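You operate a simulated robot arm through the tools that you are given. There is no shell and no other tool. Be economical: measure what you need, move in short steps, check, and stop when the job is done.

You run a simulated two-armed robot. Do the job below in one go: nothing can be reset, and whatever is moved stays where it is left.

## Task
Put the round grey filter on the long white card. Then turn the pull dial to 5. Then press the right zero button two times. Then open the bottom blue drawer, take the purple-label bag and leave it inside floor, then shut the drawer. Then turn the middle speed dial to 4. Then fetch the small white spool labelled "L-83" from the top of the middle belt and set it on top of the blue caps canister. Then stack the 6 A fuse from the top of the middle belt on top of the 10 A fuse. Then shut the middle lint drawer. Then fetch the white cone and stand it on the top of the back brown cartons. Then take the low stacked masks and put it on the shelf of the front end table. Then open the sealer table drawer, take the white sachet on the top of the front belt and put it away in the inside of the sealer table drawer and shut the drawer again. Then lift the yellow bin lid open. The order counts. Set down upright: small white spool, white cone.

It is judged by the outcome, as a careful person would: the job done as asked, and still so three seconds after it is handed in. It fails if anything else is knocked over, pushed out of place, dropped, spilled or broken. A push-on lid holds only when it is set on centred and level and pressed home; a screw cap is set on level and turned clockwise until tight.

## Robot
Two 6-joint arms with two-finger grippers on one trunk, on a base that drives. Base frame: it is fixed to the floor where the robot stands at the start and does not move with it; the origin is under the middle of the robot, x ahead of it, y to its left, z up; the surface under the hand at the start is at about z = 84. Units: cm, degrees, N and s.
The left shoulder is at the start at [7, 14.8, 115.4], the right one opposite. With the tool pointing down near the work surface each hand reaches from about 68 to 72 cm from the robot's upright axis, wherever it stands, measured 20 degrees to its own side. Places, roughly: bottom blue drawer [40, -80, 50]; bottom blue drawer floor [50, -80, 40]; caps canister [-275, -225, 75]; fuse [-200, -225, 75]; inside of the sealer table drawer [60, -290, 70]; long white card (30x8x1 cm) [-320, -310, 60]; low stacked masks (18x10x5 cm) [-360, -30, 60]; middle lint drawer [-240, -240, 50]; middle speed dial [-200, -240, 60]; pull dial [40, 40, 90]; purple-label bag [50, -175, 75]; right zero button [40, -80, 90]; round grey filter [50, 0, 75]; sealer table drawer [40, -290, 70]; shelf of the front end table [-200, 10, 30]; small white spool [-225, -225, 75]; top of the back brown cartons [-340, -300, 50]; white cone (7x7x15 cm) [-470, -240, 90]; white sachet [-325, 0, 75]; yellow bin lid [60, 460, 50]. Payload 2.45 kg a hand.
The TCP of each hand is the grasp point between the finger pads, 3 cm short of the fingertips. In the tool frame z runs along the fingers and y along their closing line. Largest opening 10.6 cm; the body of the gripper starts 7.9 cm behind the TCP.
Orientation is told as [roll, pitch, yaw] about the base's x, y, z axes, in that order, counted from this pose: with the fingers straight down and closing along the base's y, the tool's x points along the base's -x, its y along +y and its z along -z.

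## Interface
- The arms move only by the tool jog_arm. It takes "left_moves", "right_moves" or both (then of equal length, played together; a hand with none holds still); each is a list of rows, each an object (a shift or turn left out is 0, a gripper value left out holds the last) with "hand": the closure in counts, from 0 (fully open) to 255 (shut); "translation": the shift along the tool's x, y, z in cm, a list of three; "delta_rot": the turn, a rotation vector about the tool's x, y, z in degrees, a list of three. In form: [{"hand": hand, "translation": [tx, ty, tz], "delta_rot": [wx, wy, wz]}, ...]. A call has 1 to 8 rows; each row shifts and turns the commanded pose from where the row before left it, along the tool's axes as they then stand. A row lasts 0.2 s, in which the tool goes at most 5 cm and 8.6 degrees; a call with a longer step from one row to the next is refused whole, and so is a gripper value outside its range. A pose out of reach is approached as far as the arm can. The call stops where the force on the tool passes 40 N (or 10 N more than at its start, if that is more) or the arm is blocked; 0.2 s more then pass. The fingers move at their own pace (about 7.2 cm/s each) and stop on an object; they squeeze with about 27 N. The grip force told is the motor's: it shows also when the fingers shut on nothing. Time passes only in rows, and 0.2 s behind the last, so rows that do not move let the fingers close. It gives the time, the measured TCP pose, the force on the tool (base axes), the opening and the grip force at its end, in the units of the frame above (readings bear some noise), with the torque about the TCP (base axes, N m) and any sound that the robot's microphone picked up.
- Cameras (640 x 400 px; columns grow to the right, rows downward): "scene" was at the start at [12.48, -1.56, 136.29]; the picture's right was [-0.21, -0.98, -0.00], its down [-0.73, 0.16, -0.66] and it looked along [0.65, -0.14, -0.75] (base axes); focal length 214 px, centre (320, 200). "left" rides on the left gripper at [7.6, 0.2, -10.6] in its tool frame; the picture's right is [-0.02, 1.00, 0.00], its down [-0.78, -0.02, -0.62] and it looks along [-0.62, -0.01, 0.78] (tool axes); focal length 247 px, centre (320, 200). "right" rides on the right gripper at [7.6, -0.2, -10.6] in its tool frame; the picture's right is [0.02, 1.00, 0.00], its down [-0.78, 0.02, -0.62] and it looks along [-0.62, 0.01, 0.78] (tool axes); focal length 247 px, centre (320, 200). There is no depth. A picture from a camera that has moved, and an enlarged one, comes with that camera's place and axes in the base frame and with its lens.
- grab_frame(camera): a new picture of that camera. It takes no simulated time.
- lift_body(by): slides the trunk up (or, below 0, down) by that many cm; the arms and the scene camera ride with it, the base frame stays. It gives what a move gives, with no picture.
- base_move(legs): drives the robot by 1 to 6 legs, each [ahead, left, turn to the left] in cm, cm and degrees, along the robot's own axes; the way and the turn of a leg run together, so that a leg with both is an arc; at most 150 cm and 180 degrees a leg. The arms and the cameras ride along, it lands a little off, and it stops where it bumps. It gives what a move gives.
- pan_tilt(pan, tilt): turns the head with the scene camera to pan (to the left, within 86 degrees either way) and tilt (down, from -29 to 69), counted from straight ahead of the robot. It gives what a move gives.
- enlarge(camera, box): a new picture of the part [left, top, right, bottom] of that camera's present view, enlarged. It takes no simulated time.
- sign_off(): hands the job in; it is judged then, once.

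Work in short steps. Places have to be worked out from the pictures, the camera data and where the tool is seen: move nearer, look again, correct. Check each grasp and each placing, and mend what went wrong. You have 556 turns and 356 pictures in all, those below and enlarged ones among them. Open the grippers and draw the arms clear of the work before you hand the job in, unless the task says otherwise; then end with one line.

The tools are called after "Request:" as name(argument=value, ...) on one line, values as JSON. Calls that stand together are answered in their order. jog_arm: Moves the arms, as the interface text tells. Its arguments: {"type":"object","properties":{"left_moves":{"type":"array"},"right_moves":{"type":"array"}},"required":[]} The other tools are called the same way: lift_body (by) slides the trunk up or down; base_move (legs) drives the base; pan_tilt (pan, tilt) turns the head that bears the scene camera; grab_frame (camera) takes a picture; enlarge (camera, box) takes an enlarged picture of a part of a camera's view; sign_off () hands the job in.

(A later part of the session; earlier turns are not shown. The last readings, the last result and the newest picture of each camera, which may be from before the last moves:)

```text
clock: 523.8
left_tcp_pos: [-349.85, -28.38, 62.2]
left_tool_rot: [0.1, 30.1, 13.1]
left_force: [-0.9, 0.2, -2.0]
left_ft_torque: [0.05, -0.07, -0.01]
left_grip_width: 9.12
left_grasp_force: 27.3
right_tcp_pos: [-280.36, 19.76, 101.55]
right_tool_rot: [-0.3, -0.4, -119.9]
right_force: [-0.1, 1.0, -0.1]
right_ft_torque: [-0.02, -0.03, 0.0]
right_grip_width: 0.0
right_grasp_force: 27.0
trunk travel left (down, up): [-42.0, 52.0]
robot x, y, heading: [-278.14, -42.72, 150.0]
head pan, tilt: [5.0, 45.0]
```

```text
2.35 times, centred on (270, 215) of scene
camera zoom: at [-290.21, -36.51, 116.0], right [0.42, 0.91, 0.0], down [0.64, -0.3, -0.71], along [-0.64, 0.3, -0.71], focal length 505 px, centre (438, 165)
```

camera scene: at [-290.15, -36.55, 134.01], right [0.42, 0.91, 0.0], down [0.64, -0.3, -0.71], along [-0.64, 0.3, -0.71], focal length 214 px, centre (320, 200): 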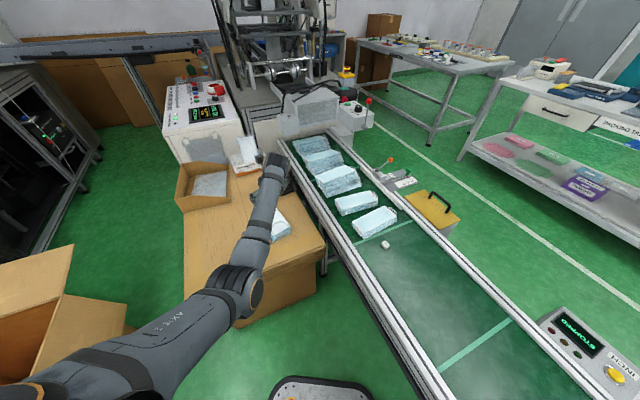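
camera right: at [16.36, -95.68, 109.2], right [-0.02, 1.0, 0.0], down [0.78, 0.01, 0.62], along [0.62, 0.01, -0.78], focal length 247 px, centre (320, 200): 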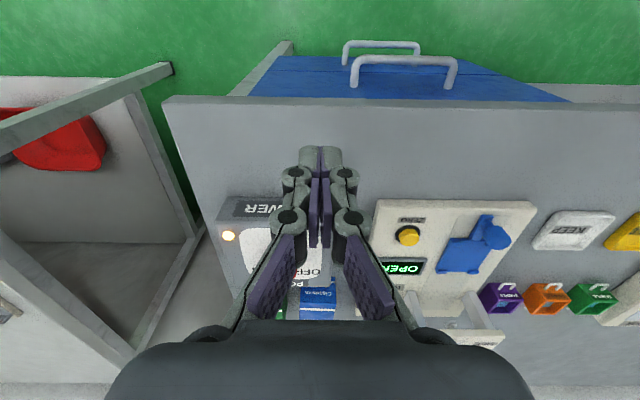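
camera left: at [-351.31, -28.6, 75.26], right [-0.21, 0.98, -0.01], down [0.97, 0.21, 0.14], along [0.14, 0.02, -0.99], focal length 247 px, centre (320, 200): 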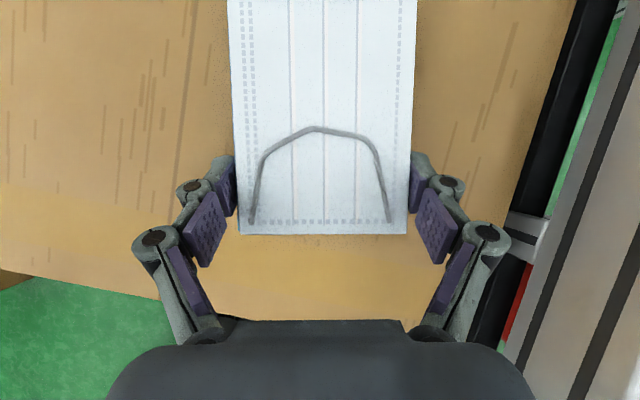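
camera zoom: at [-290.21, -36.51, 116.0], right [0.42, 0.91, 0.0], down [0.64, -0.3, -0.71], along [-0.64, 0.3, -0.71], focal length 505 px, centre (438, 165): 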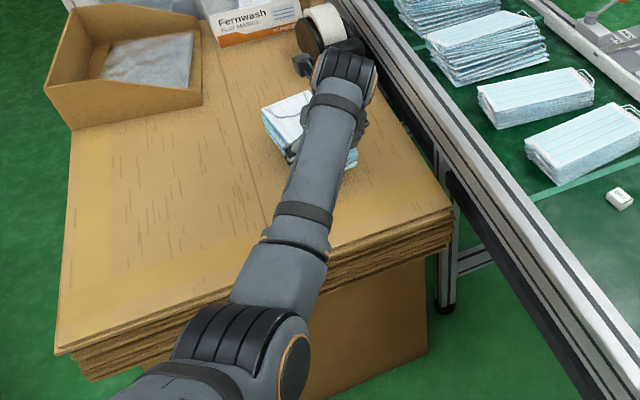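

Stack lifted (9.1 cm). Raise more and back out the way I came; then go to the end table's east side.

Request:
lift_body(by=25)

Request:
base_move(legs=[[-27, -2.8, 0], [-40, 8, 0], [-60, 25, 0]])

Request:
pan_tilt(pan=-10, tilt=40)

Request:
grab_frame(camera="scene")

```text
clock: 526.4
left_tcp_pos: [-349.94, -28.36, 87.28]
left_tool_rot: [0.1, 30.2, 13.0]
left_force: [0.3, 0.2, -2.3]
left_ft_torque: [0.03, -0.03, 0.03]
left_grip_width: 9.1
left_grasp_force: 26.4
right_tcp_pos: [-280.28, 19.66, 126.63]
right_tool_rot: [-0.1, -0.4, -119.9]
right_force: [0.0, -0.6, -0.6]
right_ft_torque: [0.0, -0.02, 0.0]
right_grip_width: 0.0
right_grasp_force: 26.5
trunk travel left (down, up): [-67.0, 27.0]
robot x, y, heading: [-278.34, -42.55, 150.3]
head pan, tilt: [5.0, 45.0]
```

```text
clock: 533.6
left_tcp_pos: [-254.67, -118.21, 87.25]
left_tool_rot: [0.1, 30.1, 13.4]
left_force: [0.8, 0.0, -1.6]
left_ft_torque: [0.02, -0.05, -0.02]
left_grip_width: 9.12
left_grasp_force: 27.0
right_tcp_pos: [-185.46, -69.76, 126.53]
right_tool_rot: [-0.2, -0.4, -119.6]
right_force: [0.1, -0.1, -0.1]
right_ft_torque: [-0.01, 0.0, 0.05]
right_grip_width: 0.0
right_grasp_force: 26.7
trunk travel left (down, up): [-67.0, 27.0]
robot x, y, heading: [-182.83, -131.9, 150.4]
head pan, tilt: [5.0, 45.0]
```

```text
clock: 534.4
left_tcp_pos: [-254.75, -118.18, 87.2]
left_tool_rot: [0.1, 30.3, 13.4]
left_force: [-0.1, -0.8, -1.0]
left_ft_torque: [0.03, -0.08, -0.01]
left_grip_width: 9.1
left_grasp_force: 26.5
right_tcp_pos: [-185.41, -69.75, 126.61]
right_tool_rot: [-0.2, -0.3, -119.5]
right_force: [0.9, -0.4, -0.5]
right_ft_torque: [-0.01, 0.02, 0.02]
right_grip_width: 0.03
right_grasp_force: 26.9
trunk travel left (down, up): [-67.0, 27.0]
robot x, y, heading: [-182.82, -132.31, 150.4]
head pan, tilt: [-10.0, 40.0]
```

```text
161 pictures are left
camera scene: at [-194.12, -124.06, 141.73], right [0.64, 0.77, 0.0], down [0.5, -0.41, -0.77], along [-0.59, 0.49, -0.64], focal length 214 px, centre (320, 200)
```

scene: 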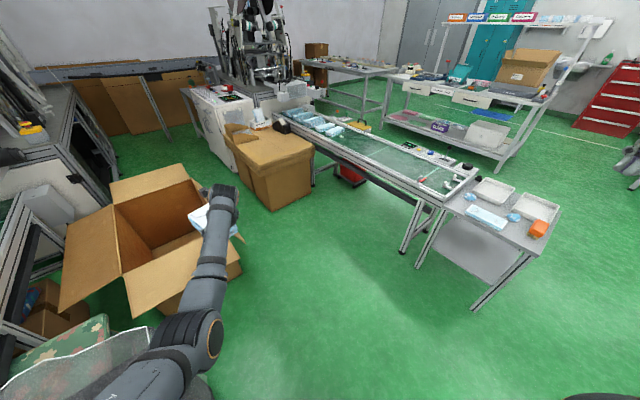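

I'll place it from the south side of the end table. Turn right to heading 47° (hand then points north).

Request:
base_move(legs=[[0, 0, -103.5]])

Request:
pan_tilt(pan=20, tilt=35)

Request:
grab_frame(camera="scene")

```text
clock: 539.1
left_tcp_pos: [-153.23, -65.33, 87.16]
left_tool_rot: [0.1, 30.0, -89.9]
left_force: [-0.2, -0.3, -0.9]
left_ft_torque: [-0.05, 0.0, -0.02]
left_grip_width: 9.09
left_grasp_force: 26.9
right_tcp_pos: [-121.77, -143.9, 126.59]
right_tool_rot: [-0.2, -0.3, 137.2]
right_force: [0.4, 0.1, 0.3]
right_ft_torque: [0.02, 0.02, -0.04]
right_grip_width: 0.0
right_grasp_force: 26.8
trunk travel left (down, up): [-67.0, 27.0]
robot x, y, heading: [-182.76, -132.42, 47.2]
head pan, tilt: [-10.0, 40.0]
```

```text
clock: 540.1
left_tcp_pos: [-153.09, -65.29, 87.26]
left_tool_rot: [0.1, 30.1, -89.7]
left_force: [-0.7, -0.1, -0.8]
left_ft_torque: [-0.05, 0.0, 0.01]
left_grip_width: 9.11
left_grasp_force: 26.8
right_tcp_pos: [-121.72, -143.89, 126.63]
right_tool_rot: [-0.2, -0.4, 137.2]
right_force: [0.4, 0.5, 0.4]
right_ft_torque: [-0.04, -0.02, 0.05]
right_grip_width: 0.0
right_grasp_force: 26.8
trunk travel left (down, up): [-67.0, 27.0]
robot x, y, heading: [-183.28, -132.07, 47.1]
head pan, tilt: [20.0, 35.0]
```

```text
160 pictures are left
camera scene: at [-176.34, -120.14, 142.48], right [0.92, -0.39, 0.0], down [-0.22, -0.53, -0.82], along [0.32, 0.75, -0.57], focal length 214 px, centre (320, 200)
```

scene: 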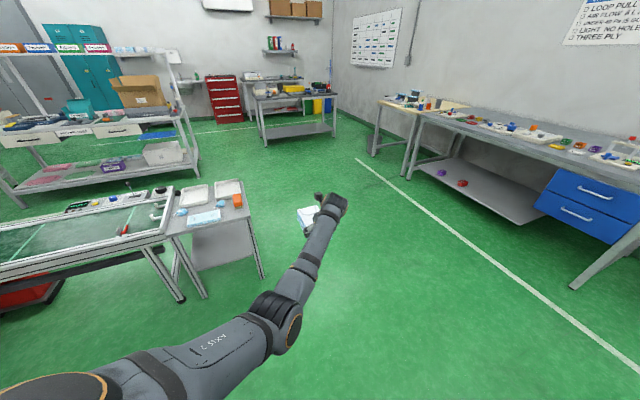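

Request:
enlarge(camera="scene", box=[150, 170, 290, 310])

```text
2.86 times, centred on (220, 240) of scene
camera zoom: at [-176.34, -120.14, 142.48], right [0.92, -0.39, 0.0], down [-0.22, -0.53, -0.82], along [0.32, 0.75, -0.57], focal length 613 px, centre (606, 86)
```

zoom: 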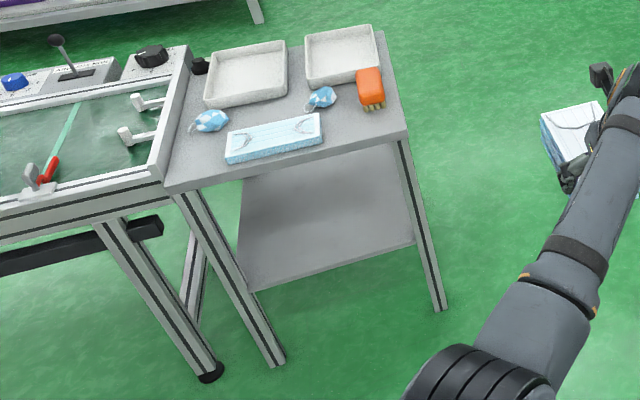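

Recomputed: table top z≈60, shelf z≈27.5, table x -218…-176, front edge y≈-11. Target TCP ≈[-197,-6,31.3]. Shift to just south of it.

Request:
base_move(legs=[[-5, 55, 0]])

Request:
pan_tilt(pan=10, tilt=50)

Request:
grab_frame(camera="scene")

```text
clock: 543.3
left_tcp_pos: [-197.89, -31.15, 87.21]
left_tool_rot: [0.1, 30.2, -89.4]
left_force: [-0.1, 0.5, -0.9]
left_ft_torque: [-0.06, -0.03, -0.01]
left_grip_width: 9.15
left_grasp_force: 27.4
right_tcp_pos: [-166.07, -109.55, 126.57]
right_tool_rot: [-0.2, -0.4, 137.7]
right_force: [0.0, 0.5, 0.2]
right_ft_torque: [0.0, 0.0, 0.01]
right_grip_width: 0.0
right_grasp_force: 27.0
trunk travel left (down, up): [-67.0, 27.0]
robot x, y, heading: [-227.41, -98.03, 47.6]
head pan, tilt: [20.0, 35.0]
```

```text
clock: 544.1
left_tcp_pos: [-197.88, -31.15, 87.21]
left_tool_rot: [0.2, 30.2, -89.5]
left_force: [-0.4, -0.4, -1.1]
left_ft_torque: [-0.07, -0.02, -0.01]
left_grip_width: 9.15
left_grasp_force: 27.1
right_tcp_pos: [-165.98, -109.41, 126.56]
right_tool_rot: [-0.2, -0.4, 137.6]
right_force: [-0.2, -0.1, 0.4]
right_ft_torque: [0.0, 0.03, 0.0]
right_grip_width: 0.0
right_grasp_force: 27.9
trunk travel left (down, up): [-67.0, 27.0]
robot x, y, heading: [-227.36, -98.37, 47.7]
head pan, tilt: [10.0, 50.0]
```

```text
158 pictures are left
camera scene: at [-220.05, -87.72, 140.31], right [0.84, -0.54, 0.0], down [-0.41, -0.65, -0.64], along [0.34, 0.54, -0.77], focal length 214 px, centre (320, 200)
```

scene: 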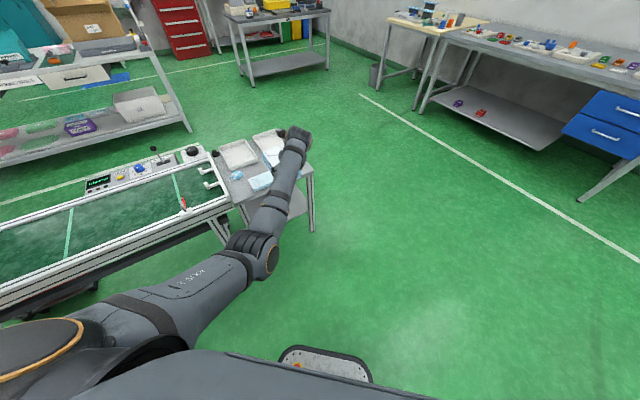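

Back 3 cm more from the table edge, then lower the trunk to shelf height and look.

Request:
base_move(legs=[[-2.4, -2.2, -0.6]])

Request:
lift_body(by=-28)

Request:
grab_frame(camera="left")

Request:
grab_frame(camera="scene")

```text
clock: 544.9
left_tcp_pos: [-197.46, -34.29, 87.01]
left_tool_rot: [0.1, 29.8, -90.0]
left_force: [-0.2, -0.2, -1.3]
left_ft_torque: [-0.07, 0.01, 0.0]
left_grip_width: 9.13
left_grasp_force: 27.3
right_tcp_pos: [-166.06, -112.74, 126.68]
right_tool_rot: [0.0, -0.2, 137.1]
right_force: [-0.3, 0.9, 0.3]
right_ft_torque: [-0.06, 0.01, 0.02]
right_grip_width: 0.0
right_grasp_force: 27.1
trunk travel left (down, up): [-67.0, 27.0]
robot x, y, heading: [-227.51, -101.15, 47.1]
head pan, tilt: [10.0, 50.0]
```

```text
clock: 547.8
left_tcp_pos: [-197.3, -34.51, 59.25]
left_tool_rot: [0.1, 30.2, -90.0]
left_force: [0.1, 0.3, -0.9]
left_ft_torque: [-0.05, 0.01, -0.02]
left_grip_width: 9.11
left_grasp_force: 26.8
right_tcp_pos: [-166.09, -113.27, 98.63]
right_tool_rot: [-0.2, -0.5, 137.0]
right_force: [-0.2, -0.5, -1.3]
right_ft_torque: [0.0, 0.03, 0.0]
right_grip_width: 0.0
right_grasp_force: 26.8
trunk travel left (down, up): [-39.0, 55.0]
robot x, y, heading: [-227.53, -101.33, 46.9]
head pan, tilt: [10.0, 50.0]
```

```text
157 pictures are left
camera left: at [-197.31, -33.49, 72.28], right [1.0, -0.02, -0.01], down [-0.02, -0.99, 0.14], along [-0.01, -0.14, -0.99], focal length 247 px, centre (320, 200)
```

left: 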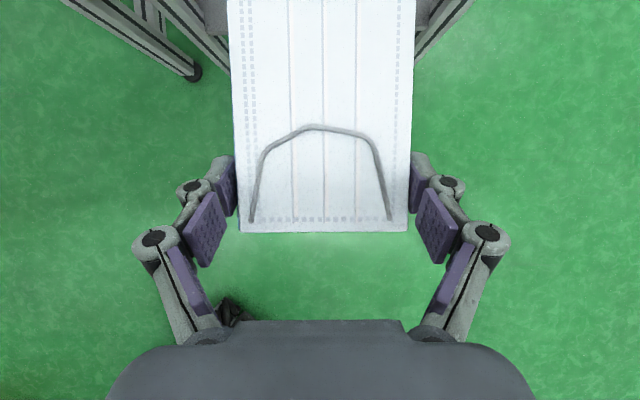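

```text
156 pictures are left
camera scene: at [-219.96, -91.04, 112.31], right [0.84, -0.54, 0.0], down [-0.42, -0.64, -0.64], along [0.35, 0.54, -0.77], focal length 214 px, centre (320, 200)
```

scene: 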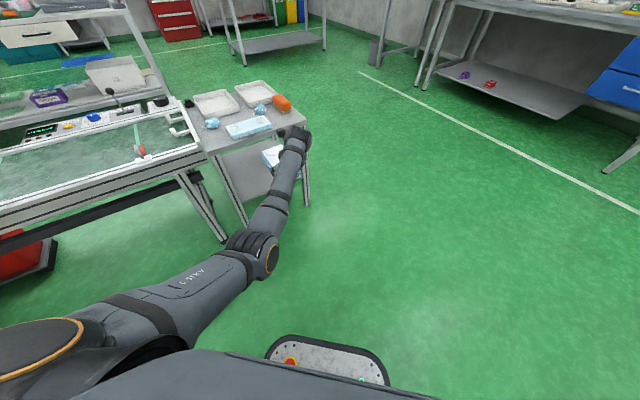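

Centred between the legs. Lower 24 cm more.

Request:
lift_body(by=-24)

Request:
grab_frame(camera="left")

Request:
grab_frame(camera="scene")

```text
clock: 550.2
left_tcp_pos: [-197.29, -34.74, 35.25]
left_tool_rot: [0.2, 30.2, -90.0]
left_force: [-0.2, -0.2, -1.2]
left_ft_torque: [-0.06, 0.01, 0.0]
left_grip_width: 9.11
left_grasp_force: 27.1
right_tcp_pos: [-166.16, -113.12, 74.64]
right_tool_rot: [-0.1, -0.4, 137.1]
right_force: [0.8, 1.3, -0.4]
right_ft_torque: [0.02, 0.01, 0.0]
right_grip_width: 0.02
right_grasp_force: 26.5
trunk travel left (down, up): [-15.0, 79.0]
robot x, y, heading: [-227.2, -101.03, 46.9]
head pan, tilt: [10.0, 50.0]
```

```text
155 pictures are left
camera left: at [-197.31, -33.49, 48.28], right [1.0, -0.02, -0.01], down [-0.02, -0.99, 0.14], along [-0.01, -0.14, -0.99], focal length 247 px, centre (320, 200)
```

left: 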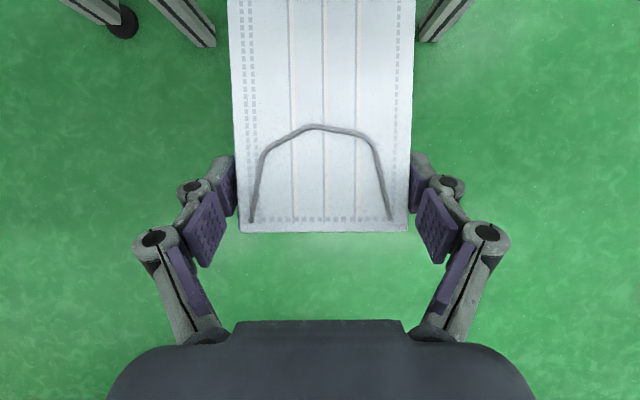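

```text
154 pictures are left
camera scene: at [-219.96, -91.04, 88.31], right [0.84, -0.54, 0.0], down [-0.42, -0.64, -0.64], along [0.35, 0.54, -0.77], focal length 214 px, centre (320, 200)
```

scene: 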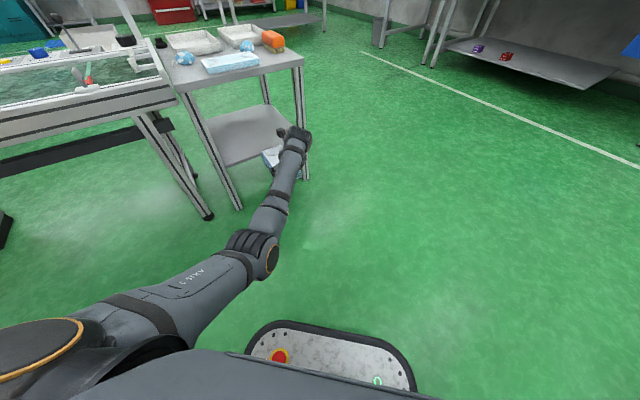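

Legs at x -218/-178, front at y≈-11. Advance north 18 cm and look.

Request:
base_move(legs=[[13.2, 12.3, 0]])

Request:
grab_frame(camera="left")

Request:
enlarge(camera="scene", box=[140, 20, 340, 220])

```text
clock: 551.8
left_tcp_pos: [-196.84, -16.52, 35.17]
left_tool_rot: [0.1, 30.1, -90.2]
left_force: [0.2, 0.2, -0.9]
left_ft_torque: [-0.07, 0.03, 0.02]
left_grip_width: 9.12
left_grasp_force: 26.7
right_tcp_pos: [-166.05, -95.18, 74.56]
right_tool_rot: [-0.3, -0.4, 136.9]
right_force: [0.3, 0.0, 0.8]
right_ft_torque: [-0.01, 0.01, 0.0]
right_grip_width: 0.0
right_grasp_force: 26.9
trunk travel left (down, up): [-15.0, 79.0]
robot x, y, heading: [-227.07, -83.16, 46.9]
head pan, tilt: [10.0, 50.0]
```

```text
153 pictures are left
camera left: at [-196.87, -15.41, 48.24], right [1.0, -0.02, -0.01], down [-0.02, -0.99, 0.14], along [-0.01, -0.14, -0.99], focal length 247 px, centre (320, 200)
```

left: 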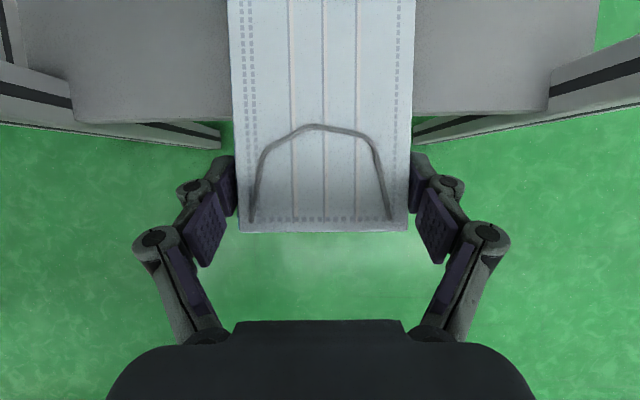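

```text
2.00 times, centred on (240, 120) of scene
camera zoom: at [-219.72, -72.86, 88.3], right [0.84, -0.55, 0.0], down [-0.42, -0.64, -0.64], along [0.35, 0.54, -0.77], focal length 429 px, centre (480, 360)
```

zoom: 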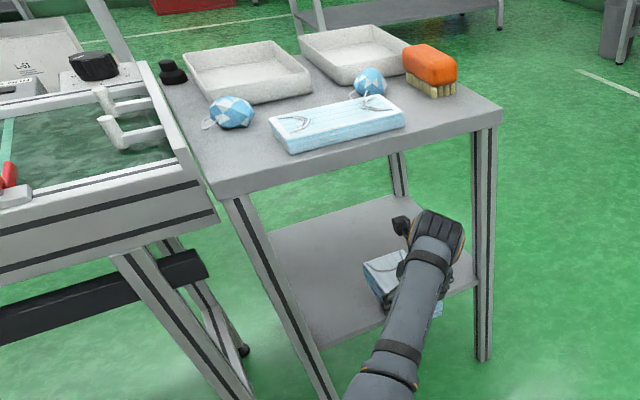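

Shelf edge confirmed at y≈-11.4. Advance 10 cm more so the whole stack is over the shelf.

Request:
base_move(legs=[[7.2, 6.7, 0]])

Request:
lift_body(by=-2.5)

Request:
grab_frame(camera="left")

Request:
enlarge(camera="scene", box=[140, 20, 340, 220])

```text
clock: 552.9
left_tcp_pos: [-196.84, -6.66, 35.08]
left_tool_rot: [0.2, 30.1, -90.2]
left_force: [0.1, -0.4, -0.4]
left_ft_torque: [-0.07, 0.01, 0.01]
left_grip_width: 9.12
left_grasp_force: 27.2
right_tcp_pos: [-166.02, -85.51, 74.62]
right_tool_rot: [-0.2, -0.4, 136.8]
right_force: [-0.5, 0.3, 0.6]
right_ft_torque: [0.03, -0.04, -0.05]
right_grip_width: 0.01
right_grasp_force: 26.6
trunk travel left (down, up): [-15.0, 79.0]
robot x, y, heading: [-227.1, -73.18, 46.6]
head pan, tilt: [10.0, 50.0]
```

```text
clock: 553.6
left_tcp_pos: [-196.73, -6.83, 33.01]
left_tool_rot: [0.2, 30.4, -90.1]
left_force: [0.6, 1.3, 8.1]
left_ft_torque: [0.42, 0.34, -0.02]
left_grip_width: 9.12
left_grasp_force: 26.7
right_tcp_pos: [-165.89, -85.46, 72.18]
right_tool_rot: [-0.3, -0.4, 136.7]
right_force: [-0.5, -0.2, -0.1]
right_ft_torque: [0.01, 0.02, 0.02]
right_grip_width: 0.0
right_grasp_force: 26.8
trunk travel left (down, up): [-12.5, 81.5]
robot x, y, heading: [-226.99, -73.37, 47.0]
head pan, tilt: [10.0, 50.0]
```

```text
151 pictures are left
camera left: at [-196.8, -5.62, 46.02], right [1.0, -0.02, -0.01], down [-0.02, -0.99, 0.14], along [-0.01, -0.14, -0.99], focal length 247 px, centre (320, 200)
```

left: 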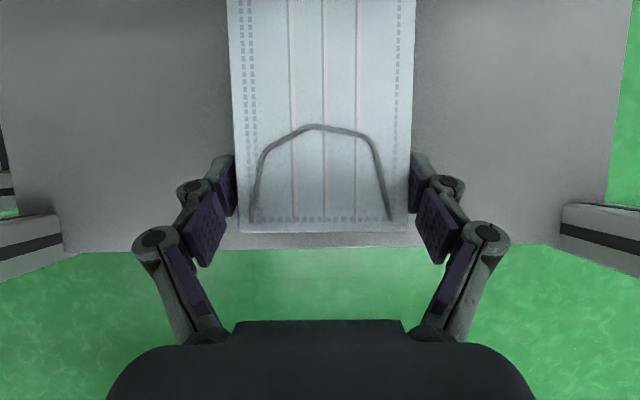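

```text
2.00 times, centred on (240, 120) of scene
camera zoom: at [-219.73, -63.15, 85.84], right [0.84, -0.55, 0.0], down [-0.42, -0.64, -0.64], along [0.35, 0.54, -0.77], focal length 429 px, centre (480, 360)
```

zoom: 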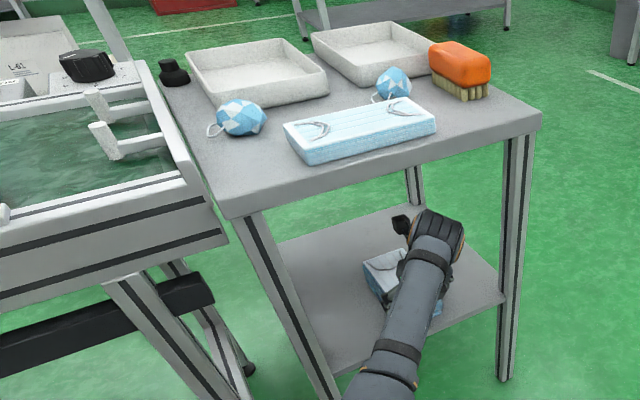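

Contact; the stack's near end is just inside the edge. Raise 0.8, advance 3 cm, and set down.

Request:
lift_body(by=0.8)

Request:
base_move(legs=[[2.2, 2.05, 0]])

Request:
lift_body(by=-0.8)

Request:
grab_frame(camera="left")

```text
clock: 554.2
left_tcp_pos: [-196.88, -6.81, 33.32]
left_tool_rot: [0.0, 29.9, -90.2]
left_force: [-0.8, -0.2, -1.4]
left_ft_torque: [-0.08, 0.02, 0.0]
left_grip_width: 9.12
left_grasp_force: 27.1
right_tcp_pos: [-165.95, -85.48, 72.88]
right_tool_rot: [-0.1, -0.3, 136.9]
right_force: [0.4, -0.2, 0.7]
right_ft_torque: [0.0, 0.02, 0.0]
right_grip_width: 0.0
right_grasp_force: 26.6
trunk travel left (down, up): [-13.3, 80.7]
robot x, y, heading: [-227.14, -73.2, 46.7]
head pan, tilt: [10.0, 50.0]
```

```text
clock: 555.0
left_tcp_pos: [-196.85, -3.76, 33.48]
left_tool_rot: [0.1, 30.0, -90.2]
left_force: [-0.4, 0.6, -0.1]
left_ft_torque: [-0.07, -0.01, 0.01]
left_grip_width: 9.12
left_grasp_force: 26.6
right_tcp_pos: [-165.94, -82.44, 72.84]
right_tool_rot: [-0.2, -0.4, 136.7]
right_force: [-0.2, -0.3, 0.1]
right_ft_torque: [-0.02, 0.02, -0.01]
right_grip_width: 0.01
right_grasp_force: 26.8
trunk travel left (down, up): [-13.3, 80.7]
robot x, y, heading: [-226.97, -70.05, 46.8]
head pan, tilt: [10.0, 50.0]
```

```text
clock: 555.6
left_tcp_pos: [-196.72, -3.66, 32.99]
left_tool_rot: [0.2, 30.4, -90.1]
left_force: [0.2, 2.0, 8.7]
left_ft_torque: [0.01, 0.44, -0.01]
left_grip_width: 9.11
left_grasp_force: 26.9
right_tcp_pos: [-166.05, -82.51, 72.0]
right_tool_rot: [-0.3, -0.4, 136.8]
right_force: [-0.5, 0.1, 0.9]
right_ft_torque: [0.01, 0.01, -0.03]
right_grip_width: 0.01
right_grasp_force: 27.3
trunk travel left (down, up): [-12.5, 81.5]
robot x, y, heading: [-227.25, -70.17, 46.7]
head pan, tilt: [10.0, 50.0]
```

```text
149 pictures are left
camera left: at [-196.72, -2.57, 46.01], right [1.0, -0.02, -0.01], down [-0.02, -0.99, 0.14], along [-0.01, -0.14, -0.99], focal length 247 px, centre (320, 200)
```

left: 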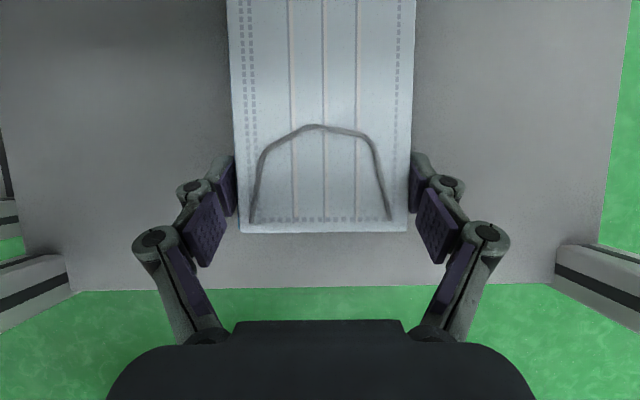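

Fully on the shelf. Open, raise slightly, and back straight out.

Request:
jog_arm(left_moves=[{"hand": 0}, {"hand": 0}, {"hand": 0}])

Request:
lift_body(by=0.6)

Request:
base_move(legs=[[-21, -19.6, 0]])

Request:
grab_frame(camera="left")

Request:
enlarge(camera="scene", box=[140, 20, 340, 220])

```text
clock: 556.4
left_tcp_pos: [-196.84, -3.55, 32.64]
left_tool_rot: [0.0, 30.1, -90.2]
left_force: [-0.5, 0.9, -0.1]
left_ft_torque: [0.03, -0.01, 0.03]
left_grip_width: 10.59
left_grasp_force: 0.1
right_tcp_pos: [-165.97, -82.43, 72.04]
right_tool_rot: [-0.2, -0.4, 136.8]
right_force: [0.0, 0.3, -0.1]
right_ft_torque: [0.0, -0.02, 0.01]
right_grip_width: 0.0
right_grasp_force: 27.2
trunk travel left (down, up): [-12.5, 81.5]
robot x, y, heading: [-227.1, -70.22, 46.8]
head pan, tilt: [10.0, 50.0]
```

```text
clock: 557.0
left_tcp_pos: [-196.69, -3.73, 33.18]
left_tool_rot: [0.1, 30.1, -90.2]
left_force: [0.4, 0.1, -0.1]
left_ft_torque: [0.04, 0.0, -0.01]
left_grip_width: 10.62
left_grasp_force: 0.1
right_tcp_pos: [-165.86, -82.53, 72.66]
right_tool_rot: [-0.2, -0.4, 136.8]
right_force: [0.8, -0.3, 0.4]
right_ft_torque: [-0.01, 0.02, -0.02]
right_grip_width: 0.0
right_grasp_force: 26.4
trunk travel left (down, up): [-13.1, 80.9]
robot x, y, heading: [-227.2, -70.33, 46.7]
head pan, tilt: [10.0, 50.0]
```

```text
clock: 559.0
left_tcp_pos: [-196.59, -32.41, 33.22]
left_tool_rot: [0.1, 30.2, -90.0]
left_force: [0.6, 0.1, 0.1]
left_ft_torque: [0.0, 0.04, -0.01]
left_grip_width: 10.57
left_grasp_force: 0.0
right_tcp_pos: [-165.5, -111.01, 72.58]
right_tool_rot: [-0.2, -0.4, 137.2]
right_force: [-0.1, -0.2, -0.7]
right_ft_torque: [0.03, 0.01, 0.0]
right_grip_width: 0.0
right_grasp_force: 27.1
trunk travel left (down, up): [-13.1, 80.9]
robot x, y, heading: [-226.4, -99.42, 47.0]
head pan, tilt: [10.0, 50.0]
```

```text
148 pictures are left
camera left: at [-196.7, -31.33, 46.38], right [1.0, -0.02, -0.01], down [-0.02, -0.99, 0.14], along [-0.01, -0.14, -0.99], focal length 247 px, centre (320, 200)
```

left: 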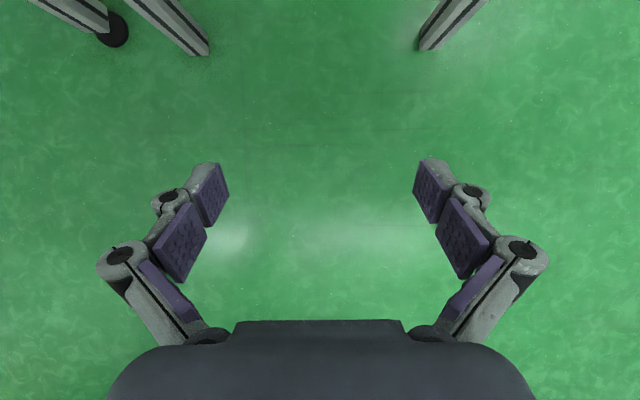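

```text
2.00 times, centred on (240, 120) of scene
camera zoom: at [-219.35, -88.88, 86.41], right [0.84, -0.54, 0.0], down [-0.42, -0.64, -0.64], along [0.35, 0.54, -0.77], focal length 429 px, centre (480, 360)
```

zoom: 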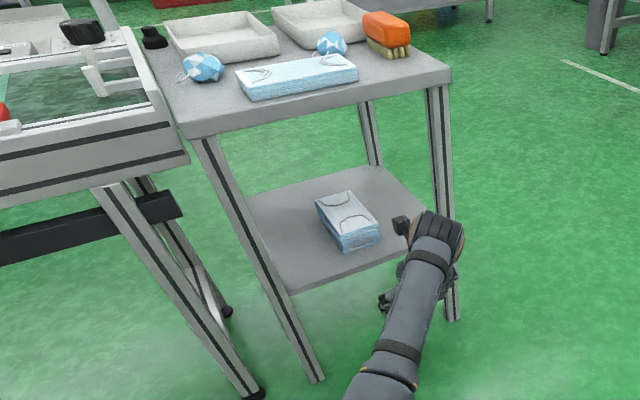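

The masks lie on the shelf. Now restore the hand (untilt, yaw back), raise the trunk, and head for the sealer table drawer.

Request:
lift_body(by=40)

Request:
jog_arm(left_moves=[{"delta_rot": [0, -7.5, 0]}, {"delta_rot": [0, -7.5, 0]}, {"delta_rot": [0, -7.5, 0]}, {"delta_rot": [0, -7.7, 0]}, {"delta_rot": [0, 0, -8]}, {"delta_rot": [0, 0, -8]}, {"delta_rot": [0, 0, -8]}, {"delta_rot": [0, 0, -8]}])

Request:
jog_arm(left_moves=[{"delta_rot": [0, 0, -8]}, {"delta_rot": [0, 0, -7]}])

Request:
lift_body(by=35)

Request:
base_move(legs=[[-8, 0, 0], [0, 0, -47], [150, 0, 0], [15, 0, 0], [0, -100, 0], [0, -95, 0]])

Request:
pan_tilt(pan=10, tilt=35)

Request:
grab_frame(camera="scene")

```text
clock: 562.8
left_tcp_pos: [-196.54, -32.47, 73.31]
left_tool_rot: [0.0, 30.1, -90.0]
left_force: [-0.1, 0.3, 0.2]
left_ft_torque: [0.02, -0.01, 0.02]
left_grip_width: 10.58
left_grasp_force: 0.1
right_tcp_pos: [-165.55, -111.01, 112.54]
right_tool_rot: [-0.3, -0.3, 137.0]
right_force: [-0.7, -0.6, -0.9]
right_ft_torque: [0.02, 0.04, 0.01]
right_grip_width: 0.03
right_grasp_force: 26.8
trunk travel left (down, up): [-53.1, 40.9]
robot x, y, heading: [-226.73, -99.5, 47.0]
head pan, tilt: [10.0, 50.0]
```

```text
clock: 564.6
left_tcp_pos: [-196.69, -32.4, 73.29]
left_tool_rot: [2.2, 3.2, -57.8]
left_force: [0.9, -0.1, -0.2]
left_ft_torque: [0.0, -0.02, 0.04]
left_grip_width: 10.6
left_grasp_force: 0.0
left hand out of reach, approached as far as the arm can: row 4
right_tcp_pos: [-165.52, -111.09, 112.67]
right_tool_rot: [-0.2, -0.4, 137.0]
right_force: [0.0, -0.6, -0.1]
right_ft_torque: [0.03, -0.02, 0.05]
right_grip_width: 0.0
right_grasp_force: 27.3
trunk travel left (down, up): [-53.1, 40.9]
robot x, y, heading: [-226.44, -98.95, 47.0]
head pan, tilt: [10.0, 50.0]
```

```text
clock: 565.2
left_tcp_pos: [-196.59, -32.31, 73.25]
left_tool_rot: [2.9, 2.4, -43.0]
left_force: [0.6, 0.4, 0.1]
left_ft_torque: [0.03, -0.02, -0.01]
left_grip_width: 10.59
left_grasp_force: 0.0
right_tcp_pos: [-165.47, -111.08, 112.62]
right_tool_rot: [-0.4, -0.5, 137.1]
right_force: [0.2, 0.5, -0.2]
right_ft_torque: [0.02, -0.01, 0.0]
right_grip_width: 0.02
right_grasp_force: 26.9
trunk travel left (down, up): [-53.1, 40.9]
robot x, y, heading: [-226.99, -98.57, 47.2]
head pan, tilt: [10.0, 50.0]
```

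```text
clock: 568.6
left_tcp_pos: [-196.68, -32.42, 108.18]
left_tool_rot: [2.8, 2.5, -43.0]
left_force: [0.4, 0.2, 0.4]
left_ft_torque: [0.01, 0.02, -0.02]
left_grip_width: 10.61
left_grasp_force: 0.2
right_tcp_pos: [-165.46, -111.01, 147.72]
right_tool_rot: [-0.2, -0.4, 137.1]
right_force: [-0.2, 0.5, 0.4]
right_ft_torque: [0.02, 0.0, 0.0]
right_grip_width: 0.0
right_grasp_force: 27.1
trunk travel left (down, up): [-88.1, 5.9]
robot x, y, heading: [-226.94, -99.23, 46.9]
head pan, tilt: [10.0, 50.0]
```

```text
clock: 589.1
left_tcp_pos: [-10.65, -286.7, 108.25]
left_tool_rot: [2.8, 2.5, -94.2]
left_force: [0.2, 0.1, -0.2]
left_ft_torque: [-0.02, -0.01, 0.02]
left_grip_width: 10.62
left_grasp_force: 0.0
right_tcp_pos: [-52.41, -360.03, 147.69]
right_tool_rot: [-0.2, -0.2, 85.8]
right_force: [0.0, 0.9, 0.4]
right_ft_torque: [-0.01, 0.02, 0.0]
right_grip_width: 0.0
right_grasp_force: 27.1
trunk travel left (down, up): [-88.1, 5.9]
robot x, y, heading: [-81.1, -304.8, -4.2]
head pan, tilt: [10.0, 50.0]
```

```text
clock: 589.9
left_tcp_pos: [-10.61, -286.69, 108.16]
left_tool_rot: [2.7, 2.4, -94.2]
left_force: [-0.5, -0.1, -0.5]
left_ft_torque: [-0.02, -0.01, -0.04]
left_grip_width: 10.6
left_grasp_force: 0.2
right_tcp_pos: [-52.48, -360.27, 147.55]
right_tool_rot: [-0.3, -0.4, 85.8]
right_force: [0.1, -0.8, -1.2]
right_ft_torque: [-0.01, 0.04, -0.01]
right_grip_width: 0.01
right_grasp_force: 27.2
trunk travel left (down, up): [-88.1, 5.9]
robot x, y, heading: [-81.38, -304.61, -4.3]
head pan, tilt: [10.0, 35.0]
```

```text
146 pictures are left
camera scene: at [-67.93, -304.39, 163.58], right [0.1, -0.99, 0.0], down [-0.57, -0.06, -0.82], along [0.81, 0.08, -0.57], focal length 214 px, centre (320, 200)
```

scene: 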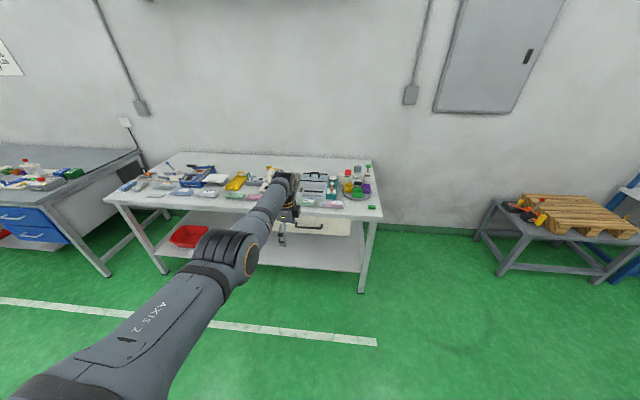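

Drawer handle ≈[33,-288.6,70]. Straighten, approach, and set the hand horizontal with the fingers closing vertically.

Request:
base_move(legs=[[0, 0, 4.3], [18, -7.2, 0]])

Request:
jog_arm(left_moves=[{"delta_rot": [2.7, -2.4, 0]}, {"delta_rot": [-8.2, 0, 0]}, {"delta_rot": [-8.2, 0, 0]}, {"delta_rot": [-8.2, 0, 0]}, {"delta_rot": [-8.2, 0, 0]}, {"delta_rot": [-8.2, 0, 0]}, {"delta_rot": [-8.2, 0, 0]}, {"delta_rot": [-8.2, 0, 0]}])

Request:
jog_arm(left_moves=[{"delta_rot": [-8.2, 0, 0], "hand": 128}, {"delta_rot": [-8.2, 0, 0]}, {"delta_rot": [-8.2, 0, 0]}, {"delta_rot": [-8, 0, 0]}])

Request:
lift_body(by=-37)

Request:
grab_frame(camera="left")

Request:
grab_frame(camera="scene")

```text
clock: 591.9
left_tcp_pos: [5.6, -288.41, 108.57]
left_tool_rot: [3.0, 2.5, -89.9]
left_force: [-0.2, 1.0, 0.3]
left_ft_torque: [0.02, -0.02, 0.0]
left_grip_width: 10.59
left_grasp_force: 0.0
right_tcp_pos: [-30.77, -364.8, 147.91]
right_tool_rot: [-0.4, -0.3, 90.1]
right_force: [-1.0, 0.4, 0.5]
right_ft_torque: [-0.02, -0.08, 0.02]
right_grip_width: 0.0
right_grasp_force: 26.7
trunk travel left (down, up): [-88.1, 5.9]
robot x, y, heading: [-62.94, -312.14, 0.2]
head pan, tilt: [10.0, 35.0]
```

```text
clock: 593.7
left_tcp_pos: [5.84, -288.53, 108.47]
left_tool_rot: [60.4, 2.5, -89.9]
left_force: [-0.3, -0.3, 0.9]
left_ft_torque: [0.01, -0.02, -0.02]
left_grip_width: 10.6
left_grasp_force: 0.1
left hand out of reach, approached as far as the arm can: row 1
right_tcp_pos: [-30.35, -364.92, 147.65]
right_tool_rot: [-0.3, -0.4, 90.1]
right_force: [-0.6, 1.1, 1.0]
right_ft_torque: [-0.01, 0.0, 0.04]
right_grip_width: 0.0
right_grasp_force: 27.2
trunk travel left (down, up): [-88.1, 5.9]
robot x, y, heading: [-63.45, -312.11, 0.1]
head pan, tilt: [10.0, 35.0]
```

```text
clock: 594.7
left_tcp_pos: [6.13, -288.55, 108.35]
left_tool_rot: [92.9, 2.6, -90.1]
left_force: [0.2, -0.2, 0.3]
left_ft_torque: [0.0, -0.03, 0.02]
left_grip_width: 5.28
left_grasp_force: 0.1
right_tcp_pos: [-30.24, -365.18, 147.64]
right_tool_rot: [-0.1, -0.4, 90.2]
right_force: [0.7, -0.5, 0.2]
right_ft_torque: [0.04, 0.02, -0.03]
right_grip_width: 0.03
right_grasp_force: 27.1
trunk travel left (down, up): [-88.1, 5.9]
robot x, y, heading: [-63.09, -312.25, 0.3]
head pan, tilt: [10.0, 35.0]
```

```text
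clock: 598.3
left_tcp_pos: [6.08, -288.49, 71.25]
left_tool_rot: [92.8, 2.6, -90.0]
left_force: [0.0, -0.2, -0.9]
left_ft_torque: [0.0, 0.05, -0.01]
left_grip_width: 5.27
left_grasp_force: 0.1
right_tcp_pos: [-30.21, -364.91, 110.68]
right_tool_rot: [-0.1, -0.5, 90.1]
right_force: [0.7, 0.0, -0.2]
right_ft_torque: [0.0, 0.01, 0.0]
right_grip_width: 0.0
right_grasp_force: 26.7
trunk travel left (down, up): [-51.1, 42.9]
robot x, y, heading: [-63.24, -312.19, 0.2]
head pan, tilt: [10.0, 35.0]
```

```text
145 pictures are left
camera left: at [-4.76, -281.07, 71.28], right [-0.05, -0.07, 1.0], down [-0.62, -0.78, -0.08], along [0.78, -0.62, 0.0], focal length 247 px, centre (320, 200)
```

left: 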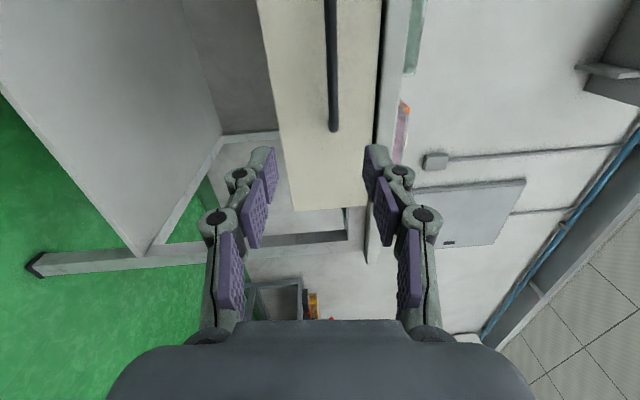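

```text
144 pictures are left
camera scene: at [-49.83, -310.44, 126.59], right [0.17, -0.98, 0.0], down [-0.56, -0.1, -0.82], along [0.81, 0.14, -0.57], focal length 214 px, centre (320, 200)
```

scene: 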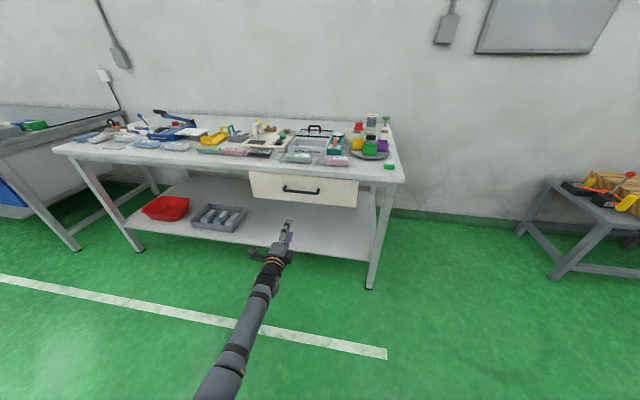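

Handle bar ≈[30,-288.4,74]. Raise 2.8, correct tilt, and drive 12 cm nearer.

Request:
lift_body(by=2.8)

Request:
jog_arm(left_moves=[{"delta_rot": [2.8, 0, 0]}])

Request:
base_move(legs=[[11, 0, 0]])

Request:
grab_frame(camera="left")

```text
clock: 599.0
left_tcp_pos: [5.98, -288.59, 74.07]
left_tool_rot: [92.8, 2.5, -90.0]
left_force: [0.7, 0.3, 0.2]
left_ft_torque: [0.0, -0.02, 0.0]
left_grip_width: 5.29
left_grasp_force: 0.0
right_tcp_pos: [-30.28, -364.92, 113.47]
right_tool_rot: [-0.2, -0.5, 90.1]
right_force: [0.7, -0.6, -0.4]
right_ft_torque: [0.02, -0.01, 0.0]
right_grip_width: 0.0
right_grasp_force: 26.6
trunk travel left (down, up): [-53.9, 40.1]
robot x, y, heading: [-63.29, -312.15, -0.0]
head pan, tilt: [10.0, 35.0]
```

```text
clock: 599.4
left_tcp_pos: [5.88, -288.59, 74.04]
left_tool_rot: [89.9, 2.5, -89.8]
left_force: [0.5, 0.5, -0.5]
left_ft_torque: [0.0, 0.05, -0.05]
left_grip_width: 5.32
left_grasp_force: 0.0
right_tcp_pos: [-30.4, -365.02, 113.37]
right_tool_rot: [-0.3, -0.4, 90.2]
right_force: [0.9, 0.1, 0.4]
right_ft_torque: [-0.03, 0.03, -0.01]
right_grip_width: 0.0
right_grasp_force: 26.8
trunk travel left (down, up): [-53.9, 40.1]
robot x, y, heading: [-63.25, -311.89, 0.1]
head pan, tilt: [10.0, 35.0]
```

```text
clock: 600.6
left_tcp_pos: [16.94, -288.56, 74.01]
left_tool_rot: [90.0, 2.4, -89.8]
left_force: [0.9, -0.2, -0.5]
left_ft_torque: [0.02, 0.03, 0.03]
left_grip_width: 5.27
left_grasp_force: 0.0
right_tcp_pos: [-19.25, -365.02, 113.47]
right_tool_rot: [-0.2, -0.4, 90.0]
right_force: [-0.3, 0.4, -0.7]
right_ft_torque: [-0.01, -0.01, -0.03]
right_grip_width: 0.02
right_grasp_force: 26.5
trunk travel left (down, up): [-53.9, 40.1]
robot x, y, heading: [-52.46, -312.38, 0.2]
head pan, tilt: [10.0, 35.0]
```

```text
143 pictures are left
camera left: at [6.15, -281.08, 74.55], right [0.0, -0.07, 1.0], down [-0.62, -0.78, -0.05], along [0.78, -0.62, -0.04], focal length 247 px, centre (320, 200)
```

left: 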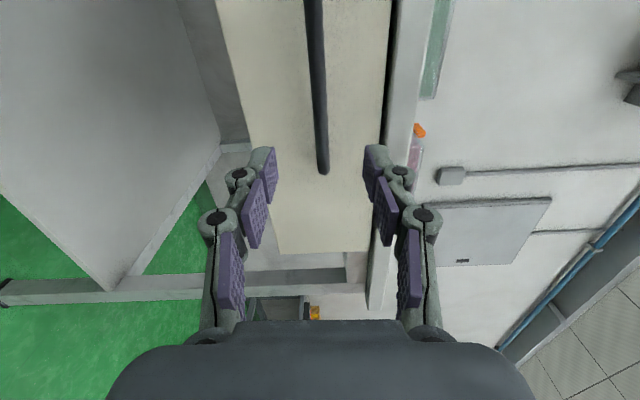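

Bar at x≈28, well centred. Drive 9 cm and close on it.

Request:
base_move(legs=[[9, 0, 0]])

Request:
jog_arm(left_moves=[{"hand": 255}, {"hand": 255}, {"hand": 255}])

Request:
grab_frame(camera="left")

```text
clock: 601.7
left_tcp_pos: [25.98, -288.64, 73.96]
left_tool_rot: [89.9, 2.5, -89.8]
left_force: [0.0, 0.1, -0.7]
left_ft_torque: [0.01, -0.02, -0.02]
left_grip_width: 5.28
left_grasp_force: 0.0
right_tcp_pos: [-10.17, -364.96, 113.5]
right_tool_rot: [-0.2, -0.4, 90.3]
right_force: [-0.4, -0.2, -0.9]
right_ft_torque: [-0.02, 0.04, 0.0]
right_grip_width: 0.0
right_grasp_force: 27.4
trunk travel left (down, up): [-53.9, 40.1]
robot x, y, heading: [-43.15, -312.24, 0.3]
head pan, tilt: [10.0, 35.0]
```

```text
clock: 602.5
left_tcp_pos: [25.88, -288.49, 74.06]
left_tool_rot: [89.9, 2.5, -89.8]
left_force: [-3.7, -0.9, -1.3]
left_ft_torque: [-0.05, 0.04, 0.03]
left_grip_width: 0.58
left_grasp_force: 28.3
right_tcp_pos: [-10.37, -364.94, 113.41]
right_tool_rot: [-0.3, -0.3, 90.2]
right_force: [-1.0, 0.7, -0.1]
right_ft_torque: [0.01, -0.02, -0.02]
right_grip_width: 0.01
right_grasp_force: 26.7
trunk travel left (down, up): [-53.9, 40.1]
robot x, y, heading: [-43.25, -311.8, 0.3]
head pan, tilt: [10.0, 35.0]
```

```text
142 pictures are left
camera left: at [15.12, -280.96, 74.53], right [0.0, -0.07, 1.0], down [-0.62, -0.78, -0.05], along [0.79, -0.62, -0.04], focal length 247 px, centre (320, 200)
```

left: 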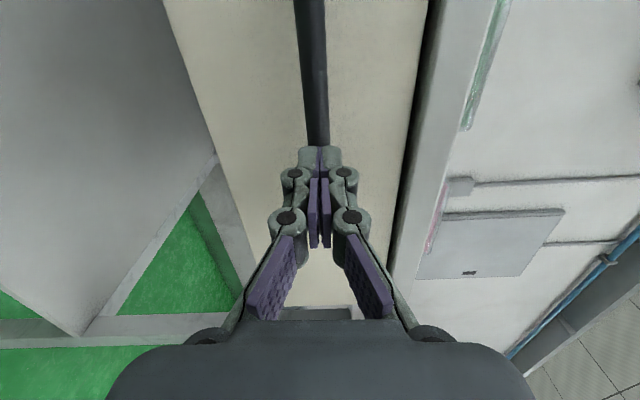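

Only the tips touch the bar. Open, advance 1.6 cm, close again.

Request:
jog_arm(left_moves=[{"hand": 160}, {"hand": 140}])

Request:
base_move(legs=[[1.8, 0, 0]])

Request:
jog_arm(left_moves=[{"hand": 255}, {"hand": 255}, {"hand": 255}])

Request:
grab_frame(camera="left")

```text
clock: 603.1
left_tcp_pos: [25.9, -288.42, 74.03]
left_tool_rot: [90.0, 2.5, -89.8]
left_force: [0.6, -0.9, 0.1]
left_ft_torque: [-0.03, -0.01, -0.01]
left_grip_width: 4.76
left_grasp_force: 0.1
right_tcp_pos: [-10.28, -364.92, 113.57]
right_tool_rot: [-0.3, -0.3, 90.1]
right_force: [-0.8, -0.6, -0.2]
right_ft_torque: [0.02, 0.01, -0.01]
right_grip_width: 0.01
right_grasp_force: 27.6
trunk travel left (down, up): [-53.9, 40.1]
robot x, y, heading: [-43.2, -312.07, 0.1]
head pan, tilt: [10.0, 35.0]
```

```text
clock: 603.9
left_tcp_pos: [27.6, -288.43, 74.19]
left_tool_rot: [90.1, 2.4, -89.8]
left_force: [1.0, 0.0, -0.1]
left_ft_torque: [0.02, -0.03, 0.03]
left_grip_width: 4.79
left_grasp_force: 0.1
right_tcp_pos: [-8.45, -364.89, 113.44]
right_tool_rot: [-0.3, -0.4, 90.1]
right_force: [0.1, -0.3, -0.2]
right_ft_torque: [0.01, 0.0, -0.04]
right_grip_width: 0.0
right_grasp_force: 26.7
trunk travel left (down, up): [-53.9, 40.1]
robot x, y, heading: [-41.79, -312.33, 0.0]
head pan, tilt: [10.0, 35.0]
```

```text
clock: 604.7
left_tcp_pos: [27.68, -288.41, 74.05]
left_tool_rot: [89.9, 2.4, -89.8]
left_force: [-0.3, -0.5, -1.7]
left_ft_torque: [-0.93, 0.04, 0.02]
left_grip_width: 1.34
left_grasp_force: 39.7
right_tcp_pos: [-8.44, -364.91, 113.4]
right_tool_rot: [-0.3, -0.5, 90.1]
right_force: [-0.4, 0.2, -0.3]
right_ft_torque: [-0.02, 0.01, -0.02]
right_grip_width: 0.0
right_grasp_force: 26.8
trunk travel left (down, up): [-53.9, 40.1]
robot x, y, heading: [-41.5, -312.25, 0.1]
head pan, tilt: [10.0, 35.0]
```

```text
141 pictures are left
camera left: at [16.93, -280.97, 74.52], right [0.0, -0.06, 1.0], down [-0.62, -0.78, -0.05], along [0.79, -0.62, -0.04], focal length 247 px, centre (320, 200)
```

left: 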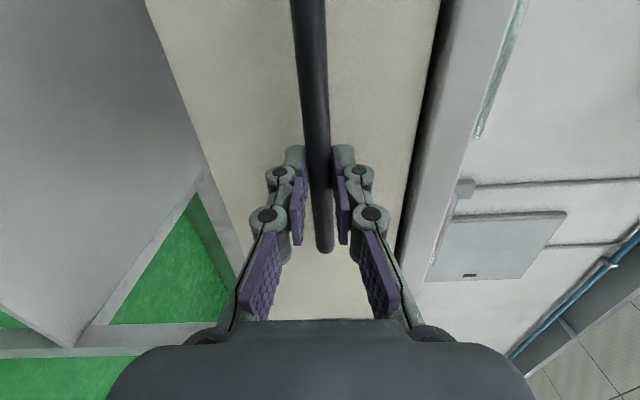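

Now a firm grip on the bar. Pull the drawer by backing up.

Request:
base_move(legs=[[-13, 0, 0]])

Request:
base_move(legs=[[-11, 0, 0]])

Request:
grab_frame(camera="scene")

```text
clock: 606.0
left_tcp_pos: [14.72, -288.48, 74.03]
left_tool_rot: [90.0, 2.5, -90.0]
left_force: [0.1, 9.4, -3.5]
left_ft_torque: [-0.85, -0.05, 0.05]
left_grip_width: 1.34
left_grasp_force: 39.8
right_tcp_pos: [-21.58, -364.83, 113.63]
right_tool_rot: [-0.3, -0.3, 90.1]
right_force: [0.1, -0.3, -0.9]
right_ft_torque: [0.04, -0.03, 0.0]
right_grip_width: 0.01
right_grasp_force: 26.7
trunk travel left (down, up): [-53.9, 40.1]
robot x, y, heading: [-54.66, -311.98, -0.0]
head pan, tilt: [10.0, 35.0]
```

```text
clock: 607.2
left_tcp_pos: [3.73, -288.36, 73.96]
left_tool_rot: [90.1, 2.3, -89.9]
left_force: [-0.8, 13.4, 0.5]
left_ft_torque: [-0.91, -0.08, 0.22]
left_grip_width: 1.36
left_grasp_force: 40.0
right_tcp_pos: [-32.61, -364.76, 113.52]
right_tool_rot: [-0.3, -0.3, 90.0]
right_force: [-0.5, -0.4, -0.7]
right_ft_torque: [-0.01, -0.01, 0.0]
right_grip_width: 0.0
right_grasp_force: 27.4
trunk travel left (down, up): [-53.9, 40.1]
robot x, y, heading: [-65.96, -311.74, -0.3]
head pan, tilt: [10.0, 35.0]
```

```text
140 pictures are left
camera scene: at [-52.19, -310.2, 129.39], right [0.17, -0.98, 0.0], down [-0.56, -0.1, -0.82], along [0.81, 0.14, -0.57], focal length 214 px, centre (320, 200)
```

scene: 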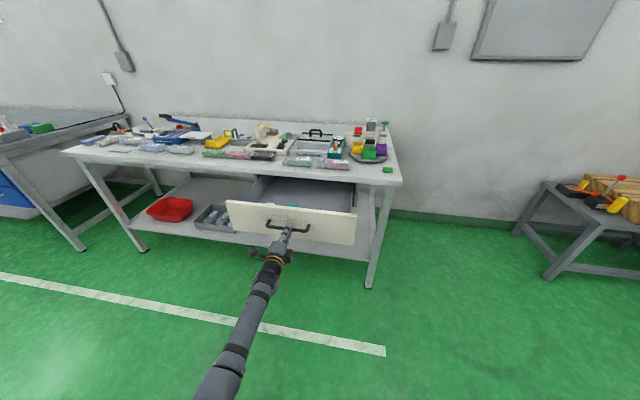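

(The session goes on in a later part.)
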